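You operate a simulated robot arm through the tools that you are given. There is no shell and no other tool. Be economical: measure what you need, move in short steps, check, and stop when the job is done.

You run a simulated robot arm. Do the job below in one go: nothing can be reset, and whatever is moved stays where it is left.

Task
Fit the orange pin in the hole that the set-up card names, then clamp the guide bar against the pins.
Fine: slide the bar up to both pins, then shut the red clamp on it; leave the purple pin in its hole.
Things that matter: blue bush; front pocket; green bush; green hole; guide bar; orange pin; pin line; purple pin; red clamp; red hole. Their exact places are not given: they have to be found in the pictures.

Only the result counts: the job must be done as asked and must still hold three seconds after the hand-in. Knocking over, shifting, dropping, spilling or breaking anything else fails it.

Robot
A 7-joint arm with a three-finger gripper on a trunk, on a base that drives. Base frame: it is fixed to the floor where the robot stands at the start and does not move with it; the origin is under the middle of the robot, x ahead of it, y to its left, z up. Readings come in mm, degrees, newtons and seconds.
With the tool pointing down near the work surface it reaches from about 460 to 920 mm from the robot's upright axis, wherever it stands. Its first joint turns from -166.0 to 166.0 degrees. Places, roughly: blue bush [700, -200, 900]; front pocket [500, 0, 900]; green bush [700, -300, 900]; green hole [700, -300, 900]; orange pin (3x4x7 cm) [500, 0, 900]; pin line [700, -400, 900]; purple pin (3x4x7 cm) [700, -500, 900]; red clamp [700, -600, 1000]; red hole [700, -500, 900]. Payload 2.69 kg.
The TCP is the grasp point between the finger pads, 29 mm short of the fingertips. In the tool frame z runs along the fingers and y along their closing line. The gripper opens to 120 mm. The gripper's body begins 78 mm behind the TCP.
Orientation is that of the tool frame in the base frame, as a unit quaternion [x, y, z, w]. With the fingers straight down and closing along the base's y, the tool's x points along the base's -x, its y along +y and its z along -z.

Tools
- The arm moves only by the tool play_rows. Its arguments are lists of equal length, an entry for each row: "travel": the shift along the base's x, y, z in mm, a list of three; "rot": the turn, a rotation vector about the base's x, y, z in rad, a list of three; "hand": the opening, from 0 (shut) to 1 (fully open). In form: {"travel": [[tx, ty, tz], ...], "rot": [[ax, ay, az], ...], "hand": [hand, ...]}. A call has 1 to 10 rows; each row is the pose to reach, as a shift and turn from the pose commanded when the call began. A row lasts 0.2 s, in which the tool goes at most 50 mm and 8.6 degrees; a call with a longer step from one row to the next is refused whole, and so is a gripper value outside its range. Where a pose cannot be reached the arm comes as near as it can. A force on the tool above 90 N (or 10 N above the force at the start of the call, whichever is more), or a blocked arm, ends the call early, and 0.2 s more pass. Each finger halts on what it meets, pressing with about 42 N; the grip force reading is that of the motor and also rises with nothing between the fingers. The clock runs only during rows and for 0.2 s after the last one: add rows that repeat a pose to give the fingers time. It gives the time, the measured TCP pose, the force on the tool (base axes), the opening and the grip force at its end, in the units of the frame above (readings bear some noise), with the torque about the TCP (base axes, N m) and any sound that the robot's microphone picked up, and new pictures: "pictures" is both (left out), scene, wrist or none.
- Cameras (640 x 400 px; columns grow to the right, rows downward): "scene" is now at [228.7, -36.6, 1314.2]; the picture's right is [-0.47, -0.88, 0.00], its down [-0.61, 0.32, -0.72] and it looks along [0.64, -0.34, -0.69] (base axes); focal length 286 px, centre (320, 200). "wrist" rides on the gripper at [63, 0, -104] in the tool frame; the picture's right is [0.00, 1.00, 0.00], its down [-0.83, 0.00, -0.56] and it looks along [-0.56, 0.00, 0.83] (tool axes); focal length 275 px, centre (320, 200).
- move_column(by): slides the trunk up (or, below 0, down) by that many mm; the arm and the scene camera ride with it, the base frame stays. It gives what a move gives, with no picture.
- base_move(legs): drives the robot by 1 to 6 legs, each [ahead, left, turn to the left] in mm, mm and degrees, along the robot's own axes; the way and the turn of a leg run together, so that a leg with both is an arc; at most 1500 mm and 180 degrees a leg. The arm and the cameras ride along, it lands a little off, and it stops where it bumps. It gives what a move gives, and a new picture of the scene camera.
- head_to(pan, tilt): turns the head with the scene camera to pan (to the left, within 86 degrees either way) and tilt (down, from -29 to 69), counted from straight ahead of the robot. It gives what a move gives, and a new picture of the scene camera.
- measure_at(camera, pixels): for up to 12 pixels [column, row] of the newest picture of that camera ("zoom" is the newest enlarged one), the place [x, y, z] in the base frame of the surface seen there, good to about 3 mm. It takes no simulated time.
- zoom(camera, box): a new picture of the part [left, top, right, bottom] of that camera's present view, enlarged. It takes no simulated time.
- job_done(): hands the job in; it is judged then, once.

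Work in short steps. Measure before you move; look again where a grasp or a placing could have gone wrong, and mend it. You have 80 turns and 260 pictures in all, those below and enlarged ones among them. Open the gripper and draw the arm clear of the work before you hand the job in, unless the task says otherwise; then end with one line.

The tools are called after "Request:" by a JSON object that holds its "name" and its "arguments". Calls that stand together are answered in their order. play_rows: Moves the arm, as the interface text tells. Its arguments: {"type":"object","properties":{"travel":{"type":"array","items":{"type":"array","items":{"type":"number"}}},"rot":{"type":"array","items":{"type":"array","items":{"type":"number"}}},"hand":{"type":"array","items":{"type":"number"}},"pictures":{"type":"string","enum":["both","scene","wrist","none"]}},"required":["travel","rot","hand"]} The other tools are called the same way: move_column (by) slides the trunk up or down; base_move (legs) drives the base; head_to (pan, tilt) turns the head that bears the scene camera; measure_at (camera, pixels) gives the place of the surface under pixels of a picture; zoom (camera, box) takes an enlarged picture of a part of a camera's view; job_done () hands the job in.

At the start:

```text
clock: 0.0
tcp_pos: [355.5, -329.3, 1000.6]
orientation: [0.001, 1.0, 0.0, -0.001]
force: [-0.2, -0.3, -0.5]
torque: [0.01, 0.02, 0.03]
opening: 119.8
grip_force: 0.1
trunk travel left (down, up): [-575.0, 38.0]
robot x, y, heading: [0.1, -0.6, -0.1]
head pan, tilt: [-28.0, 43.8]
```

scene: 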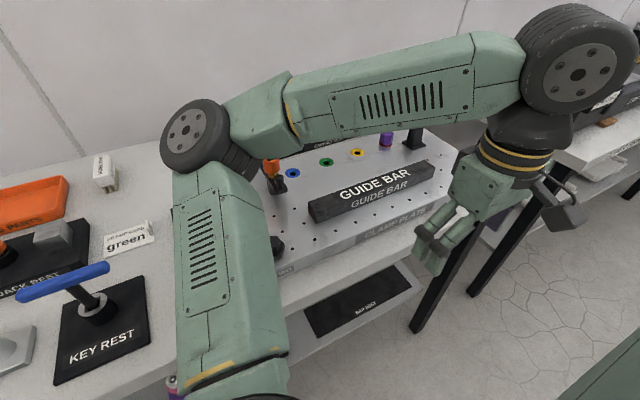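
wrist: 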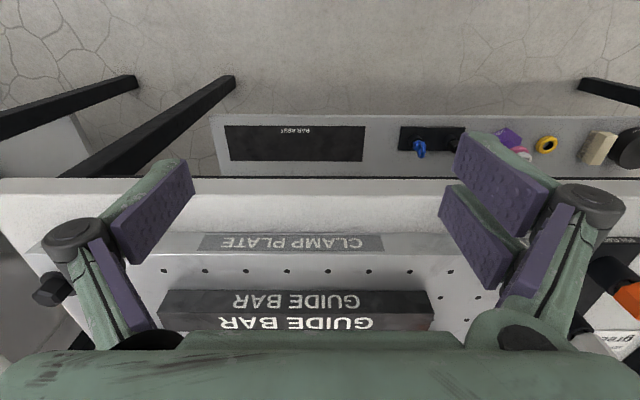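

The arm hides part of the plate; the card near (128,240) says "green". I zoom into the card and the plate.

Request:
{"name": "zoom", "arguments": {"camera": "scene", "box": [80, 200, 180, 262]}}

Request:
{"name": "zoom", "arguments": {"camera": "scene", "box": [240, 110, 480, 260]}}

Request:
{"name": "zoom", "arguments": {"camera": "wrist", "box": [0, 160, 640, 400]}}

```text
6.40 times, centred on (130, 231) of scene
```

zoom: 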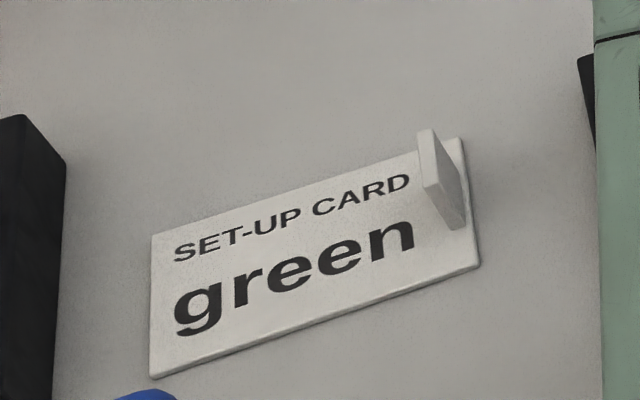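

```text
2.67 times, centred on (360, 185) of scene
```

zoom: 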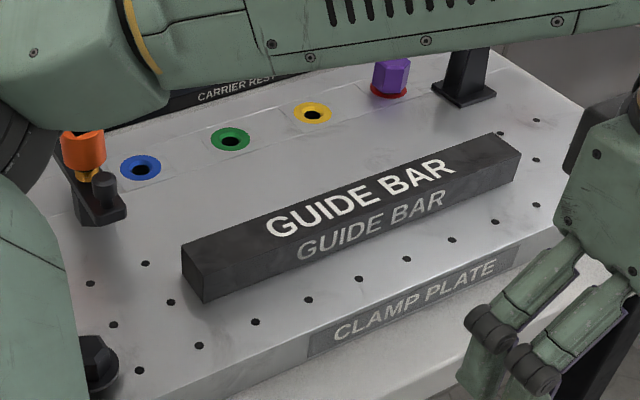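

```text
1.00 times, centred on (320, 280) of wrist (not enlarged: the box is as wide or as high as the picture)
```

zoom: 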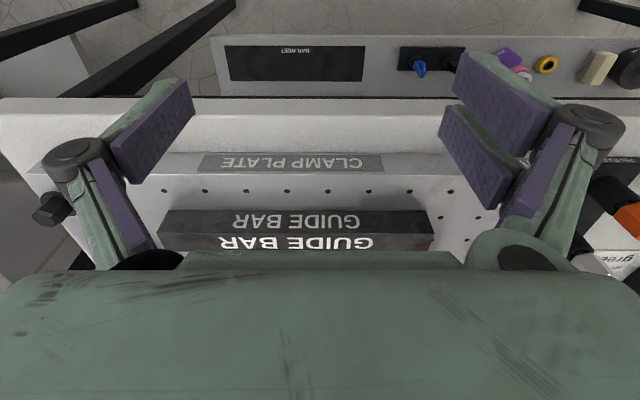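

The card says green. The forearm hides the plate's left side and clamp, so I swing the hand to the right and up.

Request:
{"name": "play_rows", "arguments": {"travel": [[0, -40, 25], [-20, -80, 50], [-40, -120, 75], [-60, -160, 100], [-80, -200, 120], [-100, -240, 140], [-120, -280, 150], [-140, -310, 150]], "rot": [[0, 0, 0], [0, 0, 0], [0, 0, 0], [0, 0, 0], [0, 0, 0], [0, 0, 0], [0, 0, 0], [0, 0, 0]], "hand": [1, 1, 1, 1, 1, 1, 1, 1]}}

```text
refused: row 2 steps farther than a row can; nothing moved
```

Steps were slightly above 50 mm; I shrink them.

Request:
{"name": "play_rows", "arguments": {"travel": [[0, -40, 20], [-15, -80, 40], [-30, -120, 60], [-45, -160, 80], [-60, -200, 100], [-75, -240, 120], [-90, -280, 140], [-105, -320, 150]], "rot": [[0, 0, 0], [0, 0, 0], [0, 0, 0], [0, 0, 0], [0, 0, 0], [0, 0, 0], [0, 0, 0], [0, 0, 0]], "hand": [1, 1, 1, 1, 1, 1, 1, 1]}}

```text
clock: 2.0
tcp_pos: [311.6, -623.4, 1110.5]
orientation: [-0.046, 0.999, 0.004, -0.006]
force: [-0.4, 0.7, 1.0]
torque: [-0.05, -0.06, 0.03]
opening: 119.9
grip_force: 0.0
out of reach, approached as far as the arm can: row 7, 8
trunk travel left (down, up): [-575.0, 38.0]
robot x, y, heading: [-0.2, -0.1, -0.3]
head pan, tilt: [-28.0, 43.8]
stopped in row 8: the arm was blocked; the commanded pose is now the measured one
```

scene: 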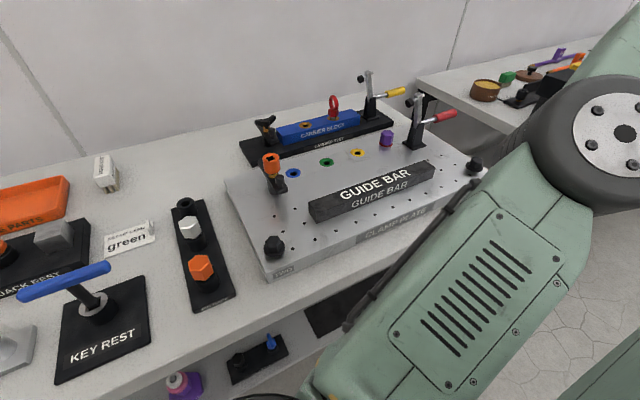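
wrist: 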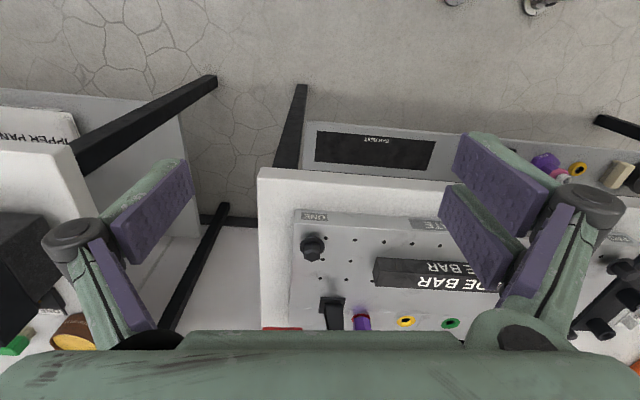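

Now the whole plate is visible. I enlarge it, and the rack with the hex-headed pins.

Request:
{"name": "zoom", "arguments": {"camera": "scene", "box": [220, 60, 480, 222]}}

Request:
{"name": "zoom", "arguments": {"camera": "scene", "box": [90, 180, 290, 305]}}

Request:
{"name": "zoom", "arguments": {"camera": "scene", "box": [370, 60, 470, 160]}}

```text
2.46 times, centred on (350, 141) of scene
```

zoom: 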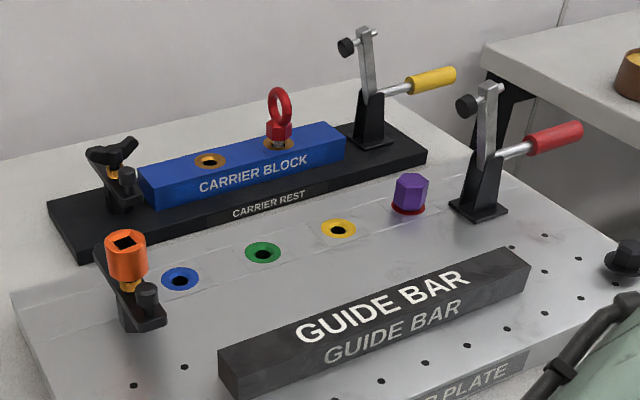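

```text
3.20 times, centred on (190, 242) of scene
```

zoom: 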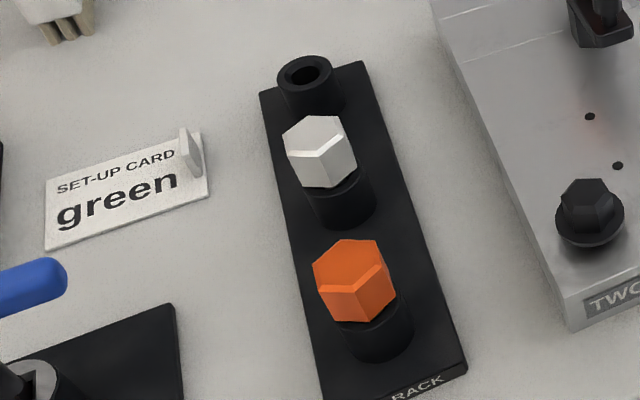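

```text
4.00 times, centred on (420, 110) of scene
```

zoom: 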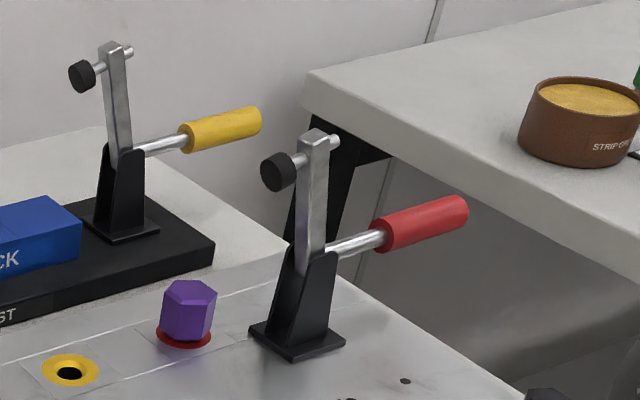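

I measure the pins, holes, bar, clamp and card.

Request:
{"name": "measure_at", "arguments": {"camera": "zoom", "pixels": [[310, 135], [315, 185], [275, 172], [375, 232], [295, 345], [328, 357], [415, 212], [330, 180], [300, 240], [270, 335], [345, 330], [200, 10]]}}

Request:
{"name": "measure_at", "arguments": {"camera": "scene", "pixels": [[293, 173], [326, 162], [357, 153], [387, 134], [386, 147], [309, 205], [318, 221], [427, 160], [434, 174], [403, 146], [427, 146], [417, 98]]}}

Request:
{"name": "measure_at", "arguments": {"camera": "scene", "pixels": [[201, 268], [200, 258], [206, 290], [188, 227], [187, 203], [440, 117], [453, 113], [427, 122], [316, 206], [432, 165], [250, 222], [350, 215]]}}

```text
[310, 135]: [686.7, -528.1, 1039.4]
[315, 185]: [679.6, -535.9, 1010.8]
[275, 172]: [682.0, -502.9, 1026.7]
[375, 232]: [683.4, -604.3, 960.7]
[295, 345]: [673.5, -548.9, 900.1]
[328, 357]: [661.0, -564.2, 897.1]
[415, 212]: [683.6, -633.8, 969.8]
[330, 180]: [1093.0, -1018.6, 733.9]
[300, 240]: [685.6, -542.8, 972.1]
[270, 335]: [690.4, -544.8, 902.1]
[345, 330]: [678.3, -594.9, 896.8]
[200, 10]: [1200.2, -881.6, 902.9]
```

```text
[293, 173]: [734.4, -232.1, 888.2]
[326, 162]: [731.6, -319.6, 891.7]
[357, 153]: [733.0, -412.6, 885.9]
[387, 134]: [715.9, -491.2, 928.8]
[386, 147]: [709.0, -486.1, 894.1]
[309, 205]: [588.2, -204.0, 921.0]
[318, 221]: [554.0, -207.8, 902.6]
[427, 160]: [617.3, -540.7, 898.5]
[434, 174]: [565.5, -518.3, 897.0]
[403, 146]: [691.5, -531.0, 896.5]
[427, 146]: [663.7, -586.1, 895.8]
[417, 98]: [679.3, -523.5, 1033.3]
```

```text
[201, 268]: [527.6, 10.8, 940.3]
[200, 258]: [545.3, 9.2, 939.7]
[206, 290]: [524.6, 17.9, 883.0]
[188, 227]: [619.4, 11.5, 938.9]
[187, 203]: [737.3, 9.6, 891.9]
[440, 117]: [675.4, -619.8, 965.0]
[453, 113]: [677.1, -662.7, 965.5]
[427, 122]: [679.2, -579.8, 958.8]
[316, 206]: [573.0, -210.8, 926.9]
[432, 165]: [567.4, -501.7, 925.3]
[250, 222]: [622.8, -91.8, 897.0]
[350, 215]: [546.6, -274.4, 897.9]
```

Layout is clear: orange pin in the rack near (530,10), holes at x≈733, the bar near x≈570, red clamp at y≈-560 swinging toward +y. I bring the hand back to the middle, then I'll drive the base to the right so that everything is in reach.

Request:
{"name": "play_rows", "arguments": {"travel": [[10, 45, 0], [20, 90, 0], [30, 135, 0], [40, 180, 0], [50, 225, 10], [60, 270, 20], [70, 315, 30], [80, 350, 40], [80, 350, 40]], "rot": [[0, 0, -0.04], [-0.008, -0.012, -0.092], [-0.008, -0.012, -0.092], [-0.008, -0.012, -0.092], [-0.008, -0.012, -0.092], [-0.008, -0.012, -0.092], [-0.008, -0.012, -0.092], [-0.008, -0.012, -0.092], [-0.008, -0.012, -0.092]], "hand": [1, 1, 1, 1, 1, 1, 1, 1, 1], "pictures": "none"}}

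Request:
{"name": "base_move", "arguments": {"legs": [[0, -250, 0]]}}

```text
clock: 4.0
tcp_pos: [387.7, -273.9, 1151.9]
orientation: [0.002, 1.0, 0.0, 0.002]
force: [-0.3, 0.1, 0.2]
torque: [0.0, -0.01, -0.02]
opening: 120.1
grip_force: 0.0
trunk travel left (down, up): [-575.0, 38.0]
robot x, y, heading: [3.0, -0.2, 0.1]
head pan, tilt: [-28.0, 43.8]
```

```text
clock: 6.5
tcp_pos: [386.6, -523.2, 1151.9]
orientation: [0.003, 1.0, 0.0, 0.001]
force: [0.1, 0.2, 0.2]
torque: [0.01, 0.0, 0.04]
opening: 119.9
grip_force: 0.2
trunk travel left (down, up): [-575.0, 38.0]
robot x, y, heading: [-2.6, -248.7, -0.2]
head pan, tilt: [-28.0, 43.8]
```

scene: 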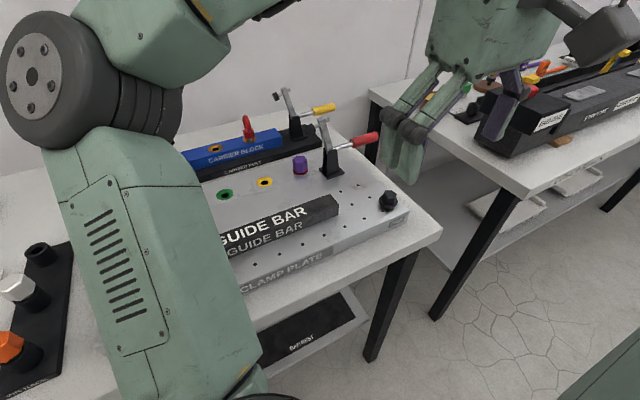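

Base is in place. Moving the hand toward the rack (pin at about (530,10)).

Request:
{"name": "play_rows", "arguments": {"travel": [[8, 48, 0], [16, 96, 0], [24, 144, 0], [32, 192, 0], [40, 240, 0], [48, 288, 0], [56, 336, 0], [64, 384, 0], [72, 432, 0], [80, 480, 0]], "rot": [[0, 0, 0], [0, 0, 0], [0, 0, 0], [0, 0, 0], [0, 0, 0], [0, 0, 0], [0, 0, 0], [0, 0, 0], [0, 0, 0], [0, 0, 0]], "hand": [1, 1, 1, 1, 1, 1, 1, 1, 1, 1], "pictures": "none"}}

Request:
{"name": "play_rows", "arguments": {"travel": [[15, 20, -20], [30, 40, -40], [45, 54, -60], [64, 54, -80], [64, 54, -80]], "rot": [[0, 0, 0], [0, 0, 0], [0, 0, 0], [0, 0, 0], [0, 0, 0]], "hand": [1, 1, 1, 1, 1]}}

```text
clock: 8.1
tcp_pos: [441.7, -259.9, 1153.6]
orientation: [0.139, 0.99, -0.016, -0.002]
force: [0.4, -0.1, -0.3]
torque: [-0.02, 0.0, -0.01]
opening: 119.9
grip_force: 0.0
trunk travel left (down, up): [-575.0, 38.0]
robot x, y, heading: [-0.6, -249.6, -0.1]
head pan, tilt: [-28.0, 43.8]
stopped in row 7: the arm was blocked; the commanded pose is now the measured one
```

```text
clock: 9.3
tcp_pos: [505.0, -203.3, 1073.6]
orientation: [0.136, 0.991, -0.014, -0.001]
force: [-0.8, 0.4, 0.2]
torque: [0.01, 0.06, -0.04]
opening: 120.1
grip_force: 0.0
trunk travel left (down, up): [-575.0, 38.0]
robot x, y, heading: [-1.4, -247.5, 0.1]
head pan, tilt: [-28.0, 43.8]
```

scene: 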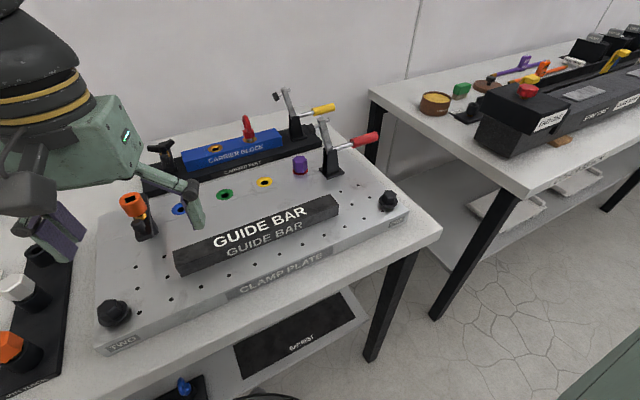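
wrist: 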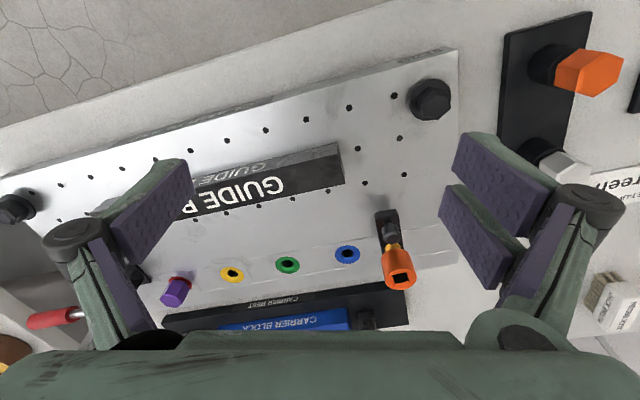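

The scene view is clear now; I enlarge and measure bar and holes before going on.

Request:
{"name": "zoom", "arguments": {"camera": "scene", "box": [90, 90, 410, 290]}}

Request:
{"name": "measure_at", "arguments": {"camera": "scene", "pixels": [[176, 251], [183, 270], [335, 199], [336, 212], [228, 190], [220, 199], [265, 177], [265, 187], [300, 161], [300, 175], [150, 222], [145, 238]]}}

Request:
{"name": "measure_at", "arguments": {"camera": "wrist", "pixels": [[341, 152], [343, 180], [330, 148], [288, 265], [280, 259], [295, 259], [288, 272], [347, 254], [232, 274], [388, 225], [178, 286], [171, 302]]}}

```text
2.00 times, centred on (250, 190) of scene
```

zoom: 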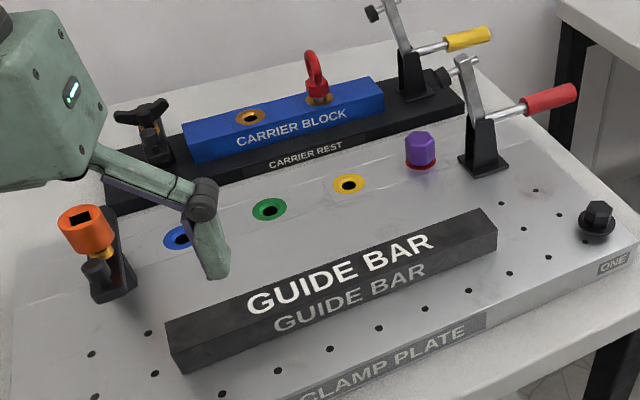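

```text
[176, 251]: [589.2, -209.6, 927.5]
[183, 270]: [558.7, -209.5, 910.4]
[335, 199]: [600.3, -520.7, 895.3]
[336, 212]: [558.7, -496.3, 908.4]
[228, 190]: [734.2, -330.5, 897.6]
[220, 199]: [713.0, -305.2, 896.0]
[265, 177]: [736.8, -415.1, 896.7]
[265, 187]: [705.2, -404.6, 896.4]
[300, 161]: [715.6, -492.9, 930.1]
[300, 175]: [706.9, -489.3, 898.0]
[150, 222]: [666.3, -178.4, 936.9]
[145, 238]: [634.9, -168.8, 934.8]
```

```text
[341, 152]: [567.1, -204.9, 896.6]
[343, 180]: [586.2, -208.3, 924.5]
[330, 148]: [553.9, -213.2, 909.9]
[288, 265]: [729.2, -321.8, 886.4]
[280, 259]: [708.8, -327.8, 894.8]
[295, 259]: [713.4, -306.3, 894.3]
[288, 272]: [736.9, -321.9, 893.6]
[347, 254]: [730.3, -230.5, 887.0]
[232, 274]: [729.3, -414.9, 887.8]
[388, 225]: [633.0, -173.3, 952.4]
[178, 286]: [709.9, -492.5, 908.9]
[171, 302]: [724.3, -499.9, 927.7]
```

Green hole ≈(724,-318). Now on to the orange pin, undoing the yaw.

Request:
{"name": "play_rows", "arguments": {"travel": [[0, 40, 10], [0, 80, 10], [0, 120, 10], [0, 160, 10], [5, 195, 0], [5, 213, -10], [5, 213, -10]], "rot": [[0, 0, 0.06], [0, 0, 0.12], [0, 0, 0.18], [0, 0, 0.24], [0, 0, 0.276], [0, 0, 0.276], [0, 0, 0.276]], "hand": [1, 1, 1, 1, 1, 1, 1]}}

```text
clock: 10.9
tcp_pos: [508.9, 8.9, 1066.7]
orientation: [-0.001, 1.0, -0.013, 0.001]
force: [0.6, -0.2, 0.8]
torque: [-0.01, 0.01, -0.01]
opening: 119.9
grip_force: 0.0
trunk travel left (down, up): [-575.0, 38.0]
robot x, y, heading: [-1.9, -247.2, -0.1]
head pan, tilt: [-28.0, 43.8]
```

scene: 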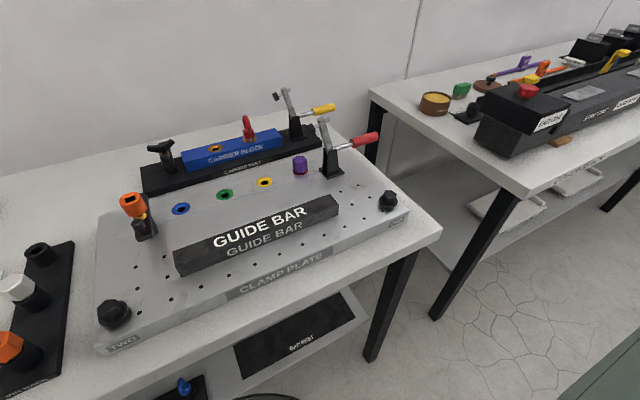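
wrist: 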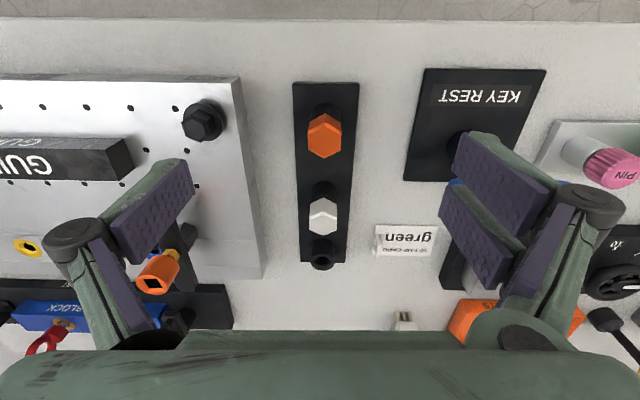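

The orange pin is at (323,133) with flats facing left and right. I zoom and measure it.

Request:
{"name": "zoom", "arguments": {"camera": "wrist", "box": [270, 80, 390, 280]}}

Request:
{"name": "measure_at", "arguments": {"camera": "wrist", "pixels": [[322, 140], [310, 137], [336, 137], [324, 117], [322, 156], [323, 215], [310, 200], [300, 150], [351, 110], [323, 258]]}}

```text
2.00 times, centred on (330, 180) of wrist
```

zoom: 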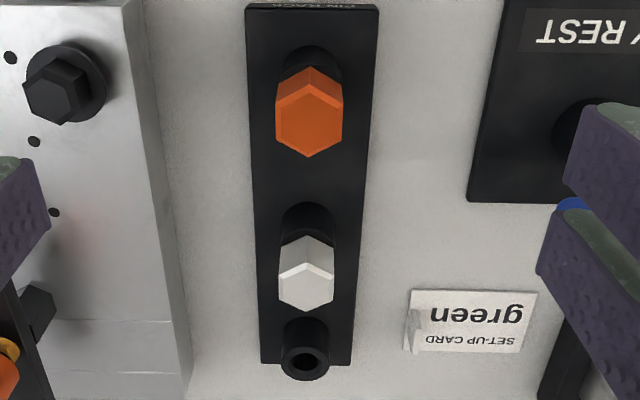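

```text
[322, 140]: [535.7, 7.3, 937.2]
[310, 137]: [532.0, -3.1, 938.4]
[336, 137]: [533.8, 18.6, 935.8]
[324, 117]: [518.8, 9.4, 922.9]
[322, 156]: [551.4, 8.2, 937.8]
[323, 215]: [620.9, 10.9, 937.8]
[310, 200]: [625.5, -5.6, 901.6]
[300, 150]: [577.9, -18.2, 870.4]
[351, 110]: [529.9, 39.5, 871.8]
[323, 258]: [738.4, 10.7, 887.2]
```

Pin head centre ≈(534,8), top z≈938, flats face ±y. I descend with the hand half open.

Request:
{"name": "play_rows", "arguments": {"travel": [[12, -1, 0], [25, -1, -30], [25, -1, -65], [25, -1, -95], [25, -1, -115], [25, -1, -128], [25, -1, -128]], "rot": [[0.026, 0, 0], [0.026, 0, 0], [0.026, 0, 0], [0.026, 0, 0], [0.026, 0, 0], [0.026, 0, 0], [0.026, 0, 0]], "hand": [0.5, 0.5, 0.5, 0.5, 0.5, 0.5, 0.5]}}

```text
clock: 12.5
tcp_pos: [533.9, 7.6, 936.0]
orientation: [-0.001, 1.0, 0.0, 0.0]
force: [-0.9, -1.6, -0.1]
torque: [-0.01, -0.04, -0.01]
opening: 59.8
grip_force: 0.1
trunk travel left (down, up): [-575.0, 38.0]
robot x, y, heading: [-1.0, -246.2, -0.2]
head pan, tilt: [-28.0, 43.8]
```

scene: 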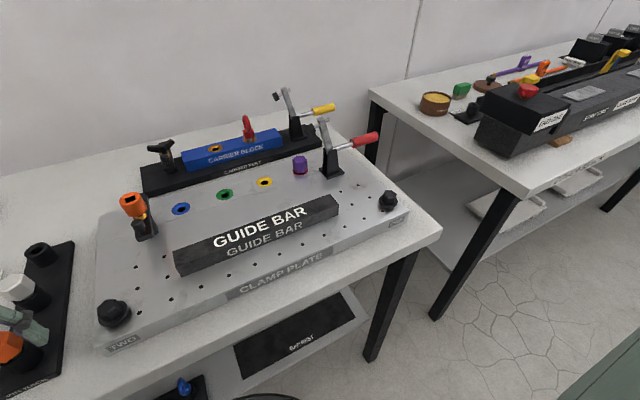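
wrist: 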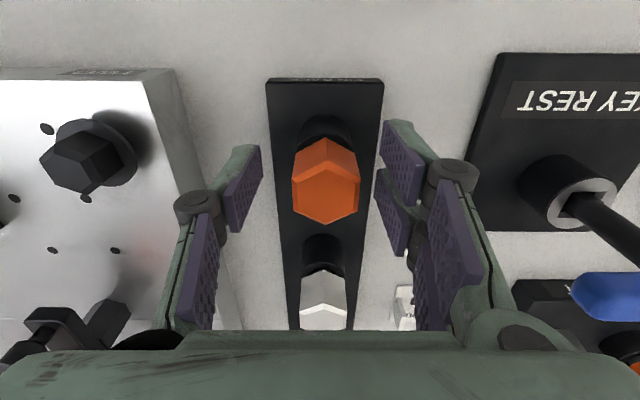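

The head sits between the pads; I close.

Request:
{"name": "play_rows", "arguments": {"travel": [[0, 0, 0], [0, 0, 0], [0, 0, 0], [0, 0, 0]], "rot": [[0, 0, 0], [0, 0, 0], [0, 0, 0], [0, 0, 0]], "hand": [0, 0, 0, 0], "pictures": "wrist"}}

```text
clock: 13.5
tcp_pos: [535.8, 7.1, 935.8]
orientation: [-0.001, 1.0, 0.0, 0.0]
force: [0.1, 0.1, -0.3]
torque: [0.02, 0.0, -0.01]
opening: 28.8
grip_force: 36.7
trunk travel left (down, up): [-575.0, 38.0]
robot x, y, heading: [-2.5, -247.2, -0.0]
head pan, tilt: [-28.0, 43.8]
```

wrist: 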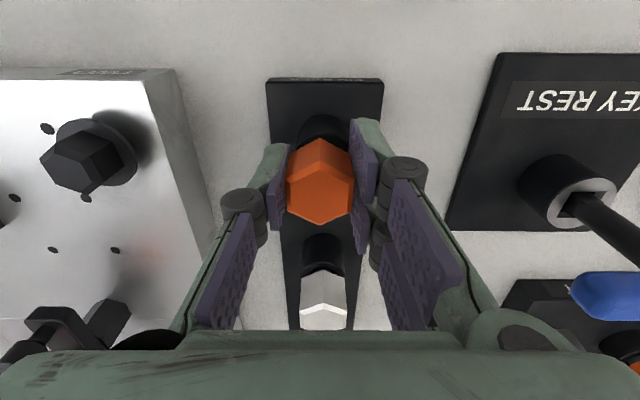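

Gripped at 28.8 mm on flats. I lift straight up.

Request:
{"name": "play_rows", "arguments": {"travel": [[0, 0, 15], [0, 0, 35], [0, 0, 65], [0, 0, 100], [0, 0, 130], [0, 0, 130]], "rot": [[0, 0, 0], [0, 0, 0], [0, 0, 0], [0, 0, 0], [0, 0, 0], [0, 0, 0]], "hand": [0, 0, 0, 0, 0, 0]}}

```text
clock: 14.9
tcp_pos: [536.5, 5.0, 1066.9]
orientation: [-0.001, 1.0, -0.001, 0.0]
force: [0.5, -0.4, -1.4]
torque: [0.02, 0.01, 0.01]
opening: 29.1
grip_force: 42.0
trunk travel left (down, up): [-575.0, 38.0]
robot x, y, heading: [0.5, -252.6, -0.4]
head pan, tilt: [-28.0, 43.8]
```

scene: 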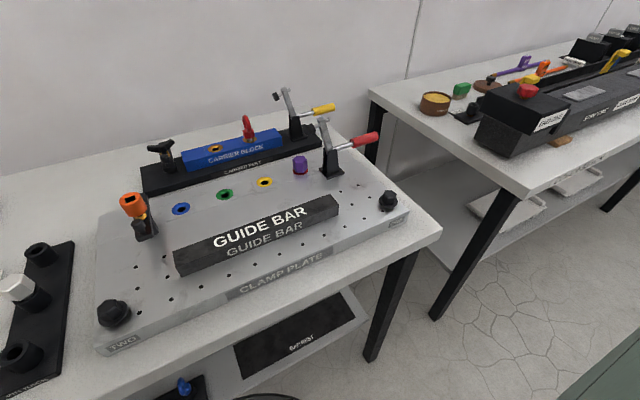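
wrist: 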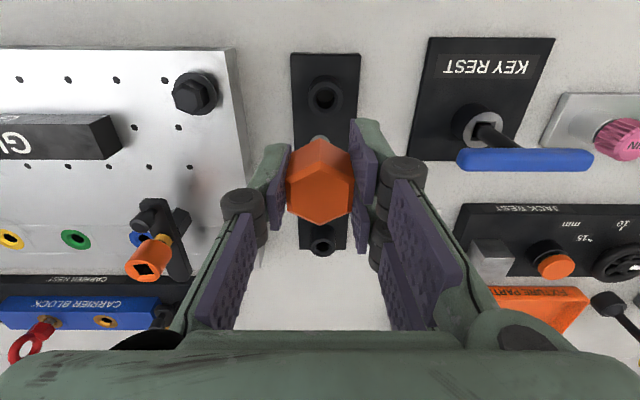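

The pin is out. I measure the empty pocket (pin offset in hand) and the green hole ring in the enlarged scene.

Request:
{"name": "measure_at", "arguments": {"camera": "wrist", "pixels": [[311, 95], [341, 95], [326, 81], [326, 111]]}}

Request:
{"name": "zoom", "arguments": {"camera": "scene", "box": [160, 150, 320, 250]}}

Request:
{"name": "measure_at", "arguments": {"camera": "wrist", "pixels": [[76, 233], [92, 240], [60, 239], [75, 250], [77, 229]]}}

```text
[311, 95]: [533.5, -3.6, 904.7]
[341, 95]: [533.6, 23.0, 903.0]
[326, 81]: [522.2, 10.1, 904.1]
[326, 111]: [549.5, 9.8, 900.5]
```

```text
4.00 times, centred on (240, 200) of scene
```

zoom: 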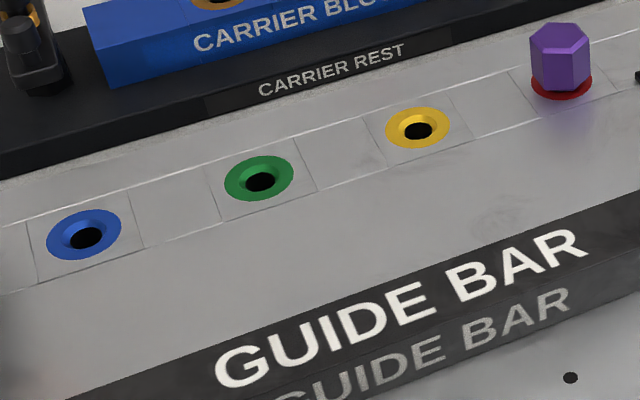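

```text
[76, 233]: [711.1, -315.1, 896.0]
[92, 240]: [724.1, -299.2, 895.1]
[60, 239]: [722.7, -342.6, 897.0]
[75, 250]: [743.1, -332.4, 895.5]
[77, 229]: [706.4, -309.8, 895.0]
```

I measure the ring edges of the green and the other bushes in the zoom.

Request:
{"name": "measure_at", "arguments": {"camera": "zoom", "pixels": [[227, 183], [290, 174], [262, 158], [256, 199], [50, 242], [118, 228], [88, 212], [79, 259], [388, 131], [446, 123], [419, 109], [414, 146]]}}

Request:
{"name": "measure_at", "arguments": {"camera": "zoom", "pixels": [[532, 90], [590, 85], [562, 98], [532, 40], [590, 40], [560, 60], [560, 28], [210, 163], [303, 137], [318, 189], [226, 218]]}}

```text
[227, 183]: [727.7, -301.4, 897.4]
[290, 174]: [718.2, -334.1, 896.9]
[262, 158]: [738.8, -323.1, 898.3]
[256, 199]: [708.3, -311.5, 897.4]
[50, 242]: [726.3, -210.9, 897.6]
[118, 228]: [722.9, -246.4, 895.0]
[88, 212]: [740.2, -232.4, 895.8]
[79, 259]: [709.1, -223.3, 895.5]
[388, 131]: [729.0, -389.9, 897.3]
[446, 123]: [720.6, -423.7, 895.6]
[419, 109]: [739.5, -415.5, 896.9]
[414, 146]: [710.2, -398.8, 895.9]
```

```text
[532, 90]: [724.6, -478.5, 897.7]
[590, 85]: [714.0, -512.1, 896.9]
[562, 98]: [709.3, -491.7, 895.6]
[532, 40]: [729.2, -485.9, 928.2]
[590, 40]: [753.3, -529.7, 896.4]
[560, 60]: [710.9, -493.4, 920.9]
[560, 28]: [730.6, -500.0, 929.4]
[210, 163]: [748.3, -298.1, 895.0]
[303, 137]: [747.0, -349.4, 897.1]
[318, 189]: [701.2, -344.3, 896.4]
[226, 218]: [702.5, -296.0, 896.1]
```

Green hole centre ≈(724,-318). I carry the pin above it at a safe height.

Request:
{"name": "play_rows", "arguments": {"travel": [[23, -40, 0], [46, -80, 0], [69, -120, 0], [92, -160, 0], [115, -200, 0], [138, -240, 0], [161, -280, 0], [180, -310, 0], [188, -323, -30], [188, -323, -50]], "rot": [[0, 0, 0], [0, 0, 0], [0, 0, 0], [0, 0, 0], [0, 0, 0], [0, 0, 0], [0, 0, 0], [0, 0, 0], [0, 0, 0], [0, 0, 0]], "hand": [0, 0, 0, 0, 0, 0, 0, 0, 0, 0]}}

```text
clock: 17.1
tcp_pos: [724.9, -315.2, 1014.2]
orientation: [-0.001, 1.0, -0.001, 0.001]
force: [0.4, -0.1, -0.1]
torque: [0.02, 0.02, -0.01]
opening: 29.3
grip_force: 41.9
trunk travel left (down, up): [-575.0, 38.0]
robot x, y, heading: [-1.0, -247.5, -0.1]
head pan, tilt: [-28.0, 43.8]
```

scene: 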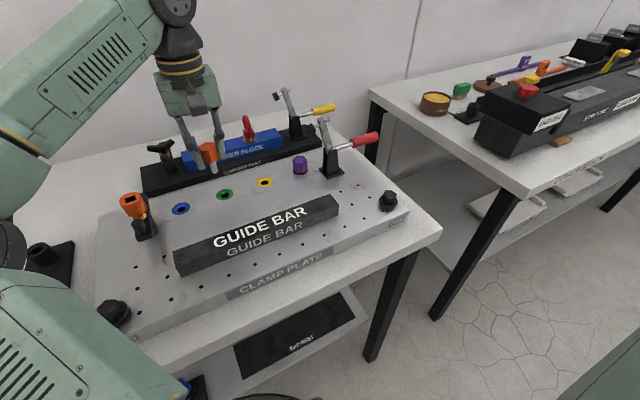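
wrist: 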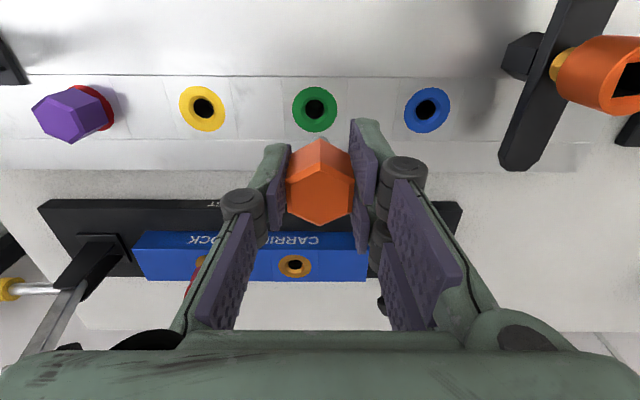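

From the wrist I measure the green ring at (314,109).

Request:
{"name": "measure_at", "arguments": {"camera": "wrist", "pixels": [[294, 110], [335, 110], [314, 90], [315, 129], [181, 109], [224, 109], [202, 88], [203, 130], [406, 109], [449, 109]]}}

```text
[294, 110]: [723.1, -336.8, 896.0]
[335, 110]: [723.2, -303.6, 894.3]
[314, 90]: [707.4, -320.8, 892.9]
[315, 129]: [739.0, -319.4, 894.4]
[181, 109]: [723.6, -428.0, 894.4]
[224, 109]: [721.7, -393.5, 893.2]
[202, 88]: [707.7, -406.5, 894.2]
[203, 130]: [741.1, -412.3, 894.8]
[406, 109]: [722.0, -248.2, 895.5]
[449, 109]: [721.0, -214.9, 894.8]
```

Green centre ≈(723.5,-319). I shift by (-1,-4) and lower to just above the bush for a look.

Request:
{"name": "play_rows", "arguments": {"travel": [[-1, -4, 0], [-1, -4, -20], [-1, -4, -38], [-1, -4, -38]], "rot": [[0, 0, 0], [0, 0, 0], [0, 0, 0], [0, 0, 0]], "hand": [0, 0, 0, 0]}}

Request:
{"name": "zoom", "arguments": {"camera": "scene", "box": [160, 130, 288, 210]}}

```text
clock: 18.1
tcp_pos: [723.3, -320.7, 975.0]
orientation: [0.0, 1.0, -0.001, 0.001]
force: [-0.1, -0.1, -0.8]
torque: [0.01, -0.02, 0.01]
opening: 28.9
grip_force: 42.1
trunk travel left (down, up): [-575.0, 38.0]
robot x, y, heading: [1.0, -248.9, -0.2]
head pan, tilt: [-28.0, 43.8]
```

scene: 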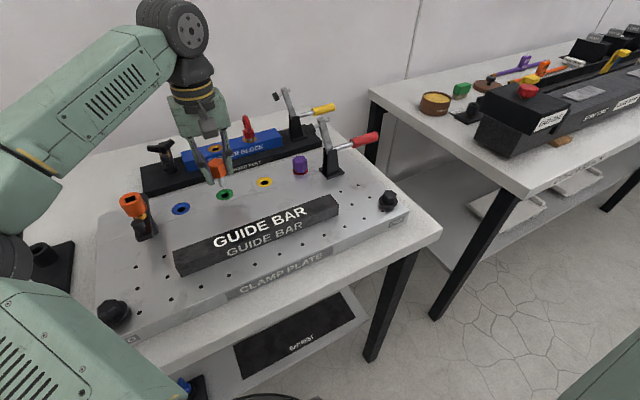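
wrist: 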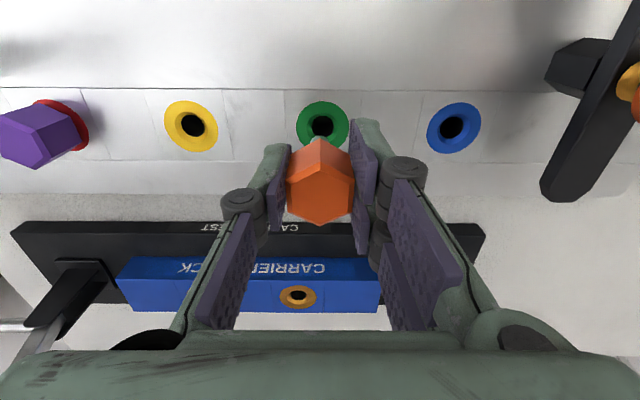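

```text
5.00 times, centred on (224, 170) of scene
```

zoom: 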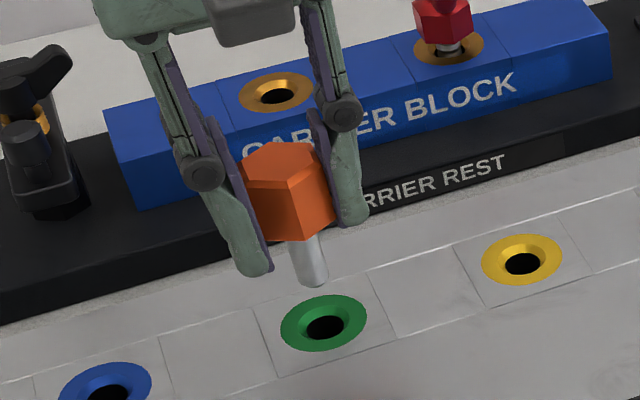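

The pin's axis points straight at the green hole. I lower slowly.

Request:
{"name": "play_rows", "arguments": {"travel": [[0, 0, -6], [0, 0, -12], [0, 0, -17], [0, 0, -22], [0, 0, -27], [0, 0, -32]], "rot": [[0, 0, 0], [0, 0, 0], [0, 0, 0], [0, 0, 0], [0, 0, 0], [0, 0, 0]], "hand": [0, 0, 0, 0, 0, 0]}}

Request:
{"name": "zoom", "arguments": {"camera": "scene", "box": [160, 130, 288, 210]}}

```text
clock: 19.5
tcp_pos: [722.5, -320.1, 944.1]
orientation: [-0.002, 1.0, 0.0, -0.001]
force: [-3.3, 1.1, -2.0]
torque: [0.06, 0.21, 0.01]
opening: 29.0
grip_force: 42.2
trunk travel left (down, up): [-575.0, 38.0]
robot x, y, heading: [2.5, -247.1, 0.2]
head pan, tilt: [-28.0, 43.8]
```

scene: 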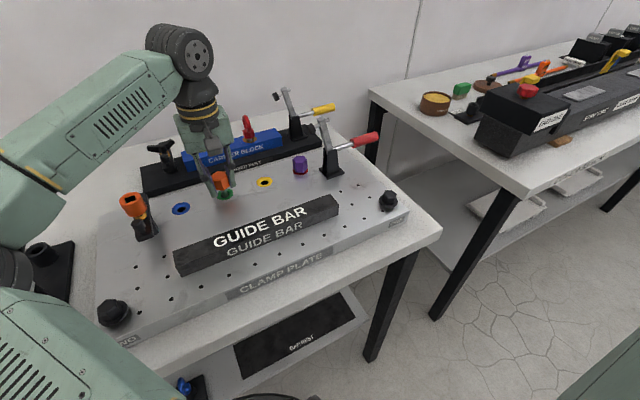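
wrist: 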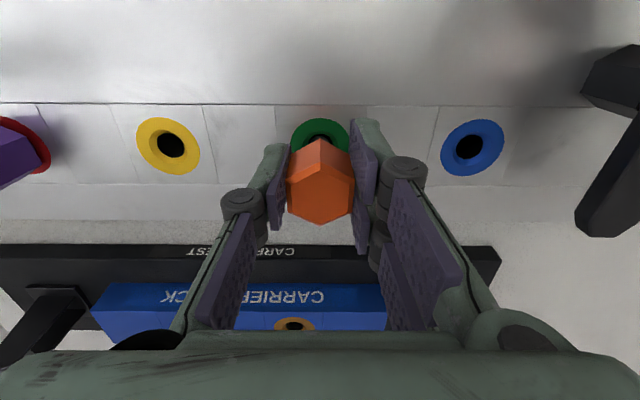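

```text
5.00 times, centred on (224, 170) of scene
```

zoom: 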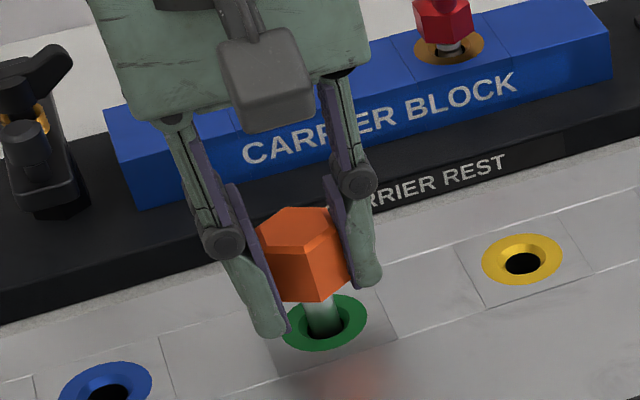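

The shank is in the hole; about 13 mm more to seat.

Request:
{"name": "play_rows", "arguments": {"travel": [[0, 0, -4], [0, 0, -8], [0, 0, -12], [0, 0, -14], [0, 0, -14]], "rot": [[0, 0, 0], [0, 0, 0], [0, 0, 0], [0, 0, 0], [0, 0, 0]], "hand": [0, 0, 0, 0, 0], "pictures": "none"}}

Request:
{"name": "zoom", "arguments": {"camera": "scene", "box": [160, 130, 288, 210]}}

```text
clock: 20.7
tcp_pos: [723.0, -320.7, 932.6]
orientation: [-0.001, 1.0, 0.0, 0.001]
force: [-8.5, 5.0, 2.1]
torque: [0.2, 0.43, 0.0]
opening: 28.9
grip_force: 42.7
trunk travel left (down, up): [-575.0, 38.0]
robot x, y, heading: [1.8, -250.3, -0.2]
head pan, tilt: [-28.0, 43.8]
```

```text
5.00 times, centred on (224, 170) of scene
```

zoom: 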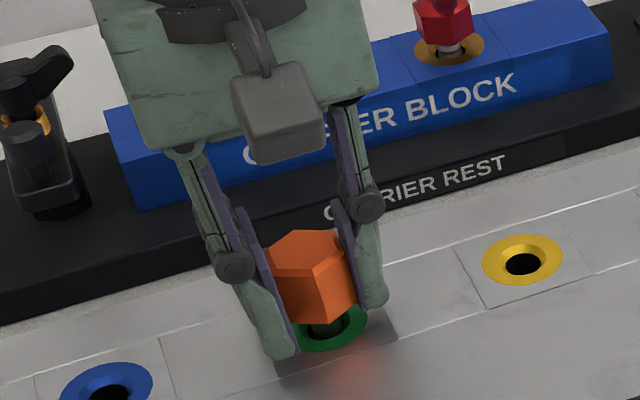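

Not quite seated, with sideways force (-8.5, 5). I ease toward (-2,+1) and press down a bit more.

Request:
{"name": "play_rows", "arguments": {"travel": [[-1.5, 1, 0], [-1.5, 1, -2], [-1.5, 1, -4], [-1.5, 1, -5], [-1.5, 1, -5]], "rot": [[0, 0, 0], [0, 0, 0], [0, 0, 0], [0, 0, 0], [0, 0, 0]], "hand": [0, 0, 0, 0, 0], "pictures": "none"}}

Request:
{"name": "zoom", "arguments": {"camera": "scene", "box": [160, 130, 288, 210]}}

```text
clock: 21.9
tcp_pos: [721.8, -318.3, 926.7]
orientation: [0.0, 1.0, -0.001, 0.001]
force: [-3.0, -2.5, -0.3]
torque: [-0.08, 0.11, 0.02]
opening: 28.7
grip_force: 42.2
trunk travel left (down, up): [-575.0, 38.0]
robot x, y, heading: [4.8, -245.4, 0.2]
head pan, tilt: [-28.0, 43.8]
```

```text
5.00 times, centred on (224, 170) of scene
```

zoom: 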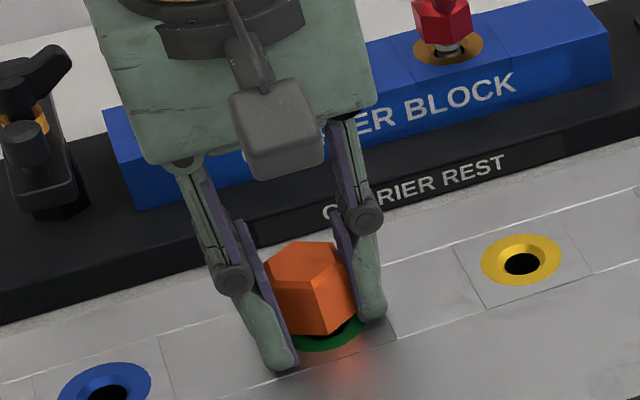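

Fingertips are close to the plate, so I release; the pin should drop the last 1–2 mm. Then I rise and look.

Request:
{"name": "play_rows", "arguments": {"travel": [[0, 0, 0], [0, 0, 0], [0, 0, 0], [0, 0, 25], [0, 0, 60], [0, 0, 100], [0, 0, 120], [0, 0, 120]], "rot": [[0, 0, 0], [0, 0, 0], [0, 0, 0], [0, 0, 0], [0, 0, 0], [0, 0, 0], [0, 0, 0], [0, 0, 0]], "hand": [0.45, 0.45, 0.45, 0.45, 0.45, 0.45, 0.45, 0.45]}}

Request:
{"name": "zoom", "arguments": {"camera": "scene", "box": [180, 140, 340, 240]}}

```text
clock: 23.7
tcp_pos: [721.0, -317.7, 1045.9]
orientation: [-0.002, 1.0, 0.0, 0.001]
force: [0.0, 0.2, 0.4]
torque: [0.04, 0.02, 0.02]
opening: 53.9
grip_force: 0.0
trunk travel left (down, up): [-575.0, 38.0]
robot x, y, heading: [-2.8, -250.1, 0.0]
head pan, tilt: [-28.0, 43.8]
```

scene: 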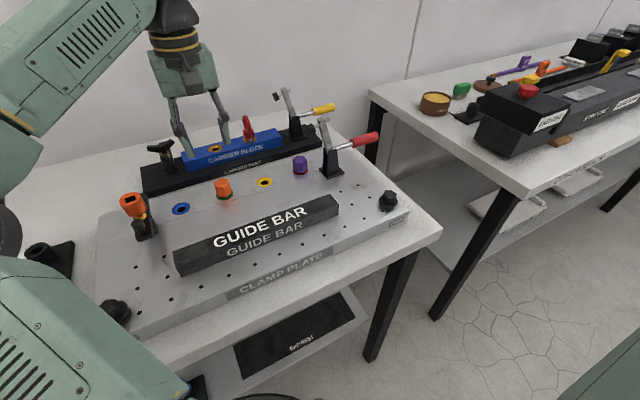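
wrist: 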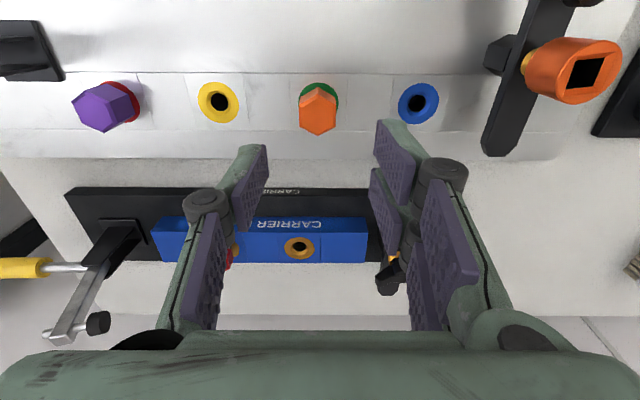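

```text
4.00 times, centred on (260, 190) of scene
```

zoom: 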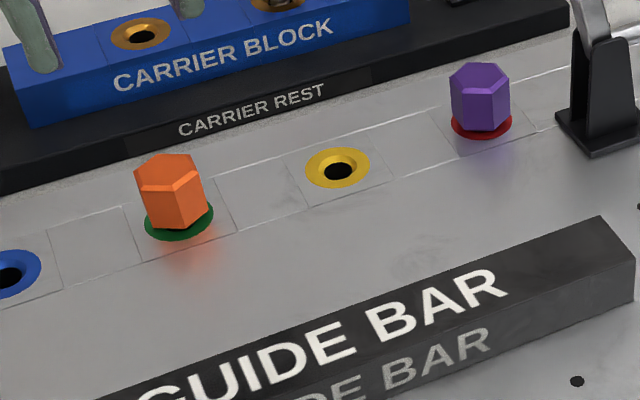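

I compare head-top heights of orange and purple.

Request:
{"name": "measure_at", "arguments": {"camera": "zoom", "pixels": [[165, 163], [150, 172], [190, 166], [170, 180], [478, 70], [465, 78], [495, 74], [480, 83]]}}

Request:
{"name": "measure_at", "arguments": {"camera": "wrist", "pixels": [[317, 118], [309, 115], [326, 115], [317, 127], [92, 114], [105, 120], [90, 100]]}}

Request:
{"name": "zoom", "arguments": {"camera": "wrist", "box": [60, 60, 360, 160]}}

```text
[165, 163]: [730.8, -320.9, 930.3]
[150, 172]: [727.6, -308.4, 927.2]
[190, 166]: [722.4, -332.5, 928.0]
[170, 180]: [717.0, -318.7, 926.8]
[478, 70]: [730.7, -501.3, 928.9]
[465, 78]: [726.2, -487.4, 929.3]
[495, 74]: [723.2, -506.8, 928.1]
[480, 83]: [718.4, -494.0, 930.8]
```

```text
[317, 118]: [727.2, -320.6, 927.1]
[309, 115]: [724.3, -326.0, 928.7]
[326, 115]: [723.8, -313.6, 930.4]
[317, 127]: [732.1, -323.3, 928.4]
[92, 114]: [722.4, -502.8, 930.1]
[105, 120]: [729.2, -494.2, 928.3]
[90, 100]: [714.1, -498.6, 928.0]
```

```text
2.13 times, centred on (210, 110) of wrist
```

zoom: 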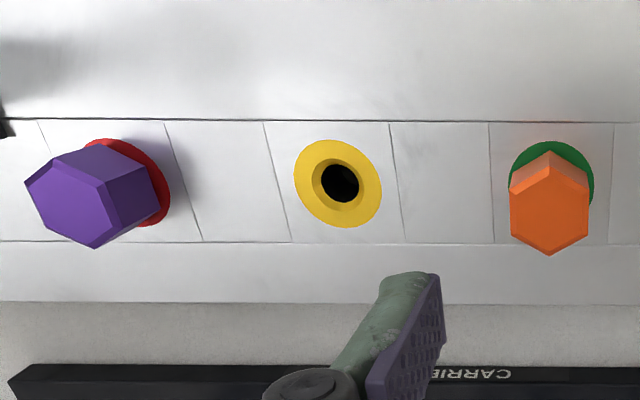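

Both heads are at z≈928.5: orange is seated in green. Next the bar: I measure its edges and the left swing clamp in enlarged scene views.

Request:
{"name": "zoom", "arguments": {"camera": "scene", "box": [110, 170, 270, 290]}}

Request:
{"name": "zoom", "arguments": {"camera": "scene", "box": [270, 100, 420, 225]}}

Request:
{"name": "measure_at", "arguments": {"camera": "zoom", "pixels": [[280, 418], [252, 394], [60, 460], [20, 400], [280, 430], [200, 260], [205, 330], [325, 315], [255, 300], [225, 100], [195, 112], [280, 450]]}}

```text
3.33 times, centred on (190, 230) of scene
```

zoom: 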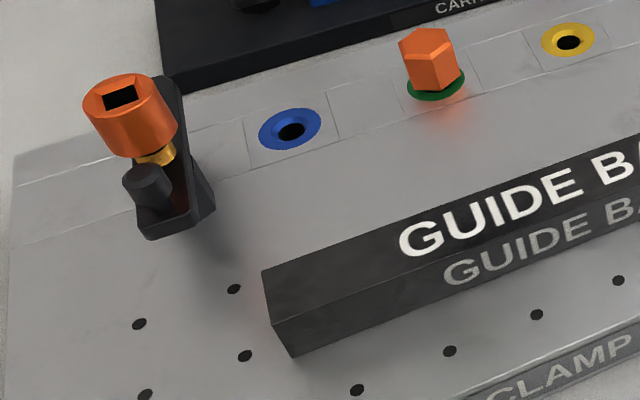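

```text
3.20 times, centred on (345, 162) of scene
```

zoom: 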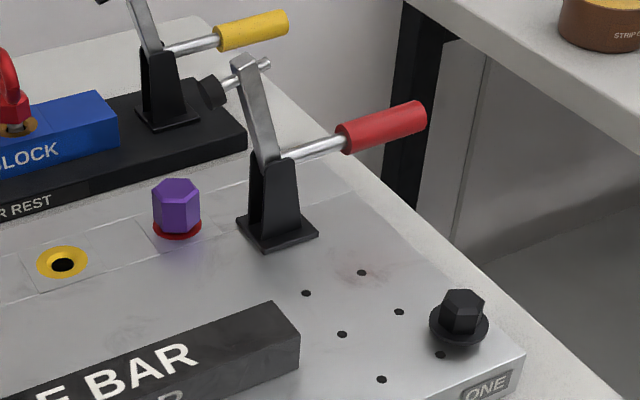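

```text
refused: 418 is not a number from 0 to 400
```

Measuring bar right end and clamp in the newest zoom; the left end in the scene picture.

Request:
{"name": "measure_at", "arguments": {"camera": "zoom", "pixels": [[270, 307], [293, 336], [297, 362], [240, 226], [268, 247], [316, 232], [242, 62], [262, 63], [212, 95], [268, 160], [345, 140], [420, 112]]}}

Request:
{"name": "measure_at", "arguments": {"camera": "scene", "pixels": [[190, 251], [194, 267], [198, 274], [153, 241], [173, 233], [172, 222], [144, 195], [255, 243], [240, 220], [155, 226], [160, 212], [193, 256]]}}

```text
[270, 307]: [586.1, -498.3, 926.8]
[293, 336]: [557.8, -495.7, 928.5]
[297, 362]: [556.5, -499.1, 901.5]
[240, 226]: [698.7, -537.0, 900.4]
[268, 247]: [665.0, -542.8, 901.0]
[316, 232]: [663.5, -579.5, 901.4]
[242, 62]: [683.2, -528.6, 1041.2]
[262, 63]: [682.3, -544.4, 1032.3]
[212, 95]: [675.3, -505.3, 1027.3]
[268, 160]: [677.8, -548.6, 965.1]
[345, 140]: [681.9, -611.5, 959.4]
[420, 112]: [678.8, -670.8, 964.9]
```

```text
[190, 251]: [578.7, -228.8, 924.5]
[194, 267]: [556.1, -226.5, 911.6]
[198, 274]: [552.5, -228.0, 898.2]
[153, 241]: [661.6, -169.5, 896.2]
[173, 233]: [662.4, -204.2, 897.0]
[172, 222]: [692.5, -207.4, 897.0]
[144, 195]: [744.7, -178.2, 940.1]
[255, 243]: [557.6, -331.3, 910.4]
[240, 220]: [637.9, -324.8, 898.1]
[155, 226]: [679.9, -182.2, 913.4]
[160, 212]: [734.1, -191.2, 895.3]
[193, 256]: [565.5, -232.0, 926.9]
```

Bar: x 555–588, y -206…-499, parallel to the pin line. The left swing clamp's foot is near y≈-200, so I want to slide the bar also ~10 mm toward -y. I turn the hand by -90° while going above the bar.

Request:
{"name": "play_rows", "arguments": {"travel": [[-15, -5, 0], [-30, -10, 0], [-45, -15, 0], [-60, -20, 0], [-75, -25, 0], [-90, -30, 0], [-105, -35, 0], [-120, -40, 0], [-135, -46, 0], [-150, -52, 0]], "rot": [[0, 0, -0.145], [0, 0, -0.29], [0, 0, -0.435], [0, 0, -0.58], [0, 0, -0.725], [0, 0, -0.87], [0, 0, -1.015], [0, 0, -1.16], [0, 0, -1.305], [0, 0, -1.45]], "hand": [0.6, 0.6, 0.6, 0.6, 0.6, 0.6, 0.6, 0.6, 0.6, 0.6]}}

```text
clock: 25.9
tcp_pos: [547.0, -385.3, 1040.2]
orientation: [0.662, 0.75, -0.001, 0.001]
force: [-0.9, 0.2, 0.2]
torque: [-0.01, -0.05, 0.0]
opening: 72.0
grip_force: 0.0
out of reach, approached as far as the arm can: row 10
trunk travel left (down, up): [-575.0, 38.0]
robot x, y, heading: [-0.7, -245.8, -0.2]
head pan, tilt: [-28.0, 43.8]
```

scene: 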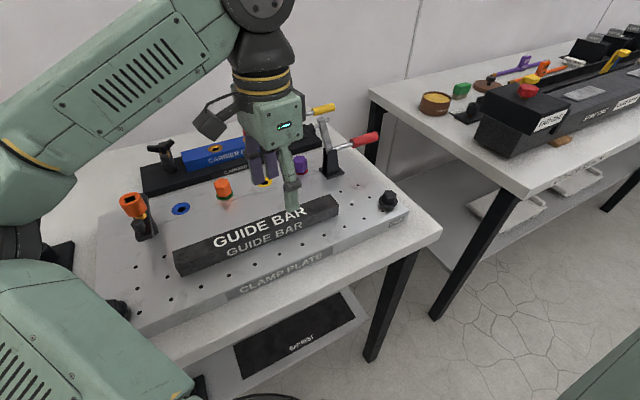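
wrist: 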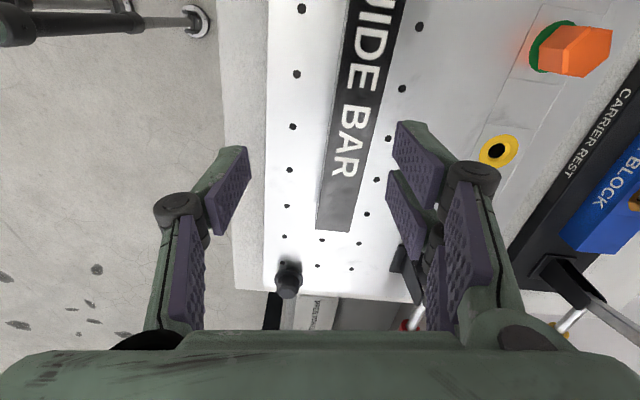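

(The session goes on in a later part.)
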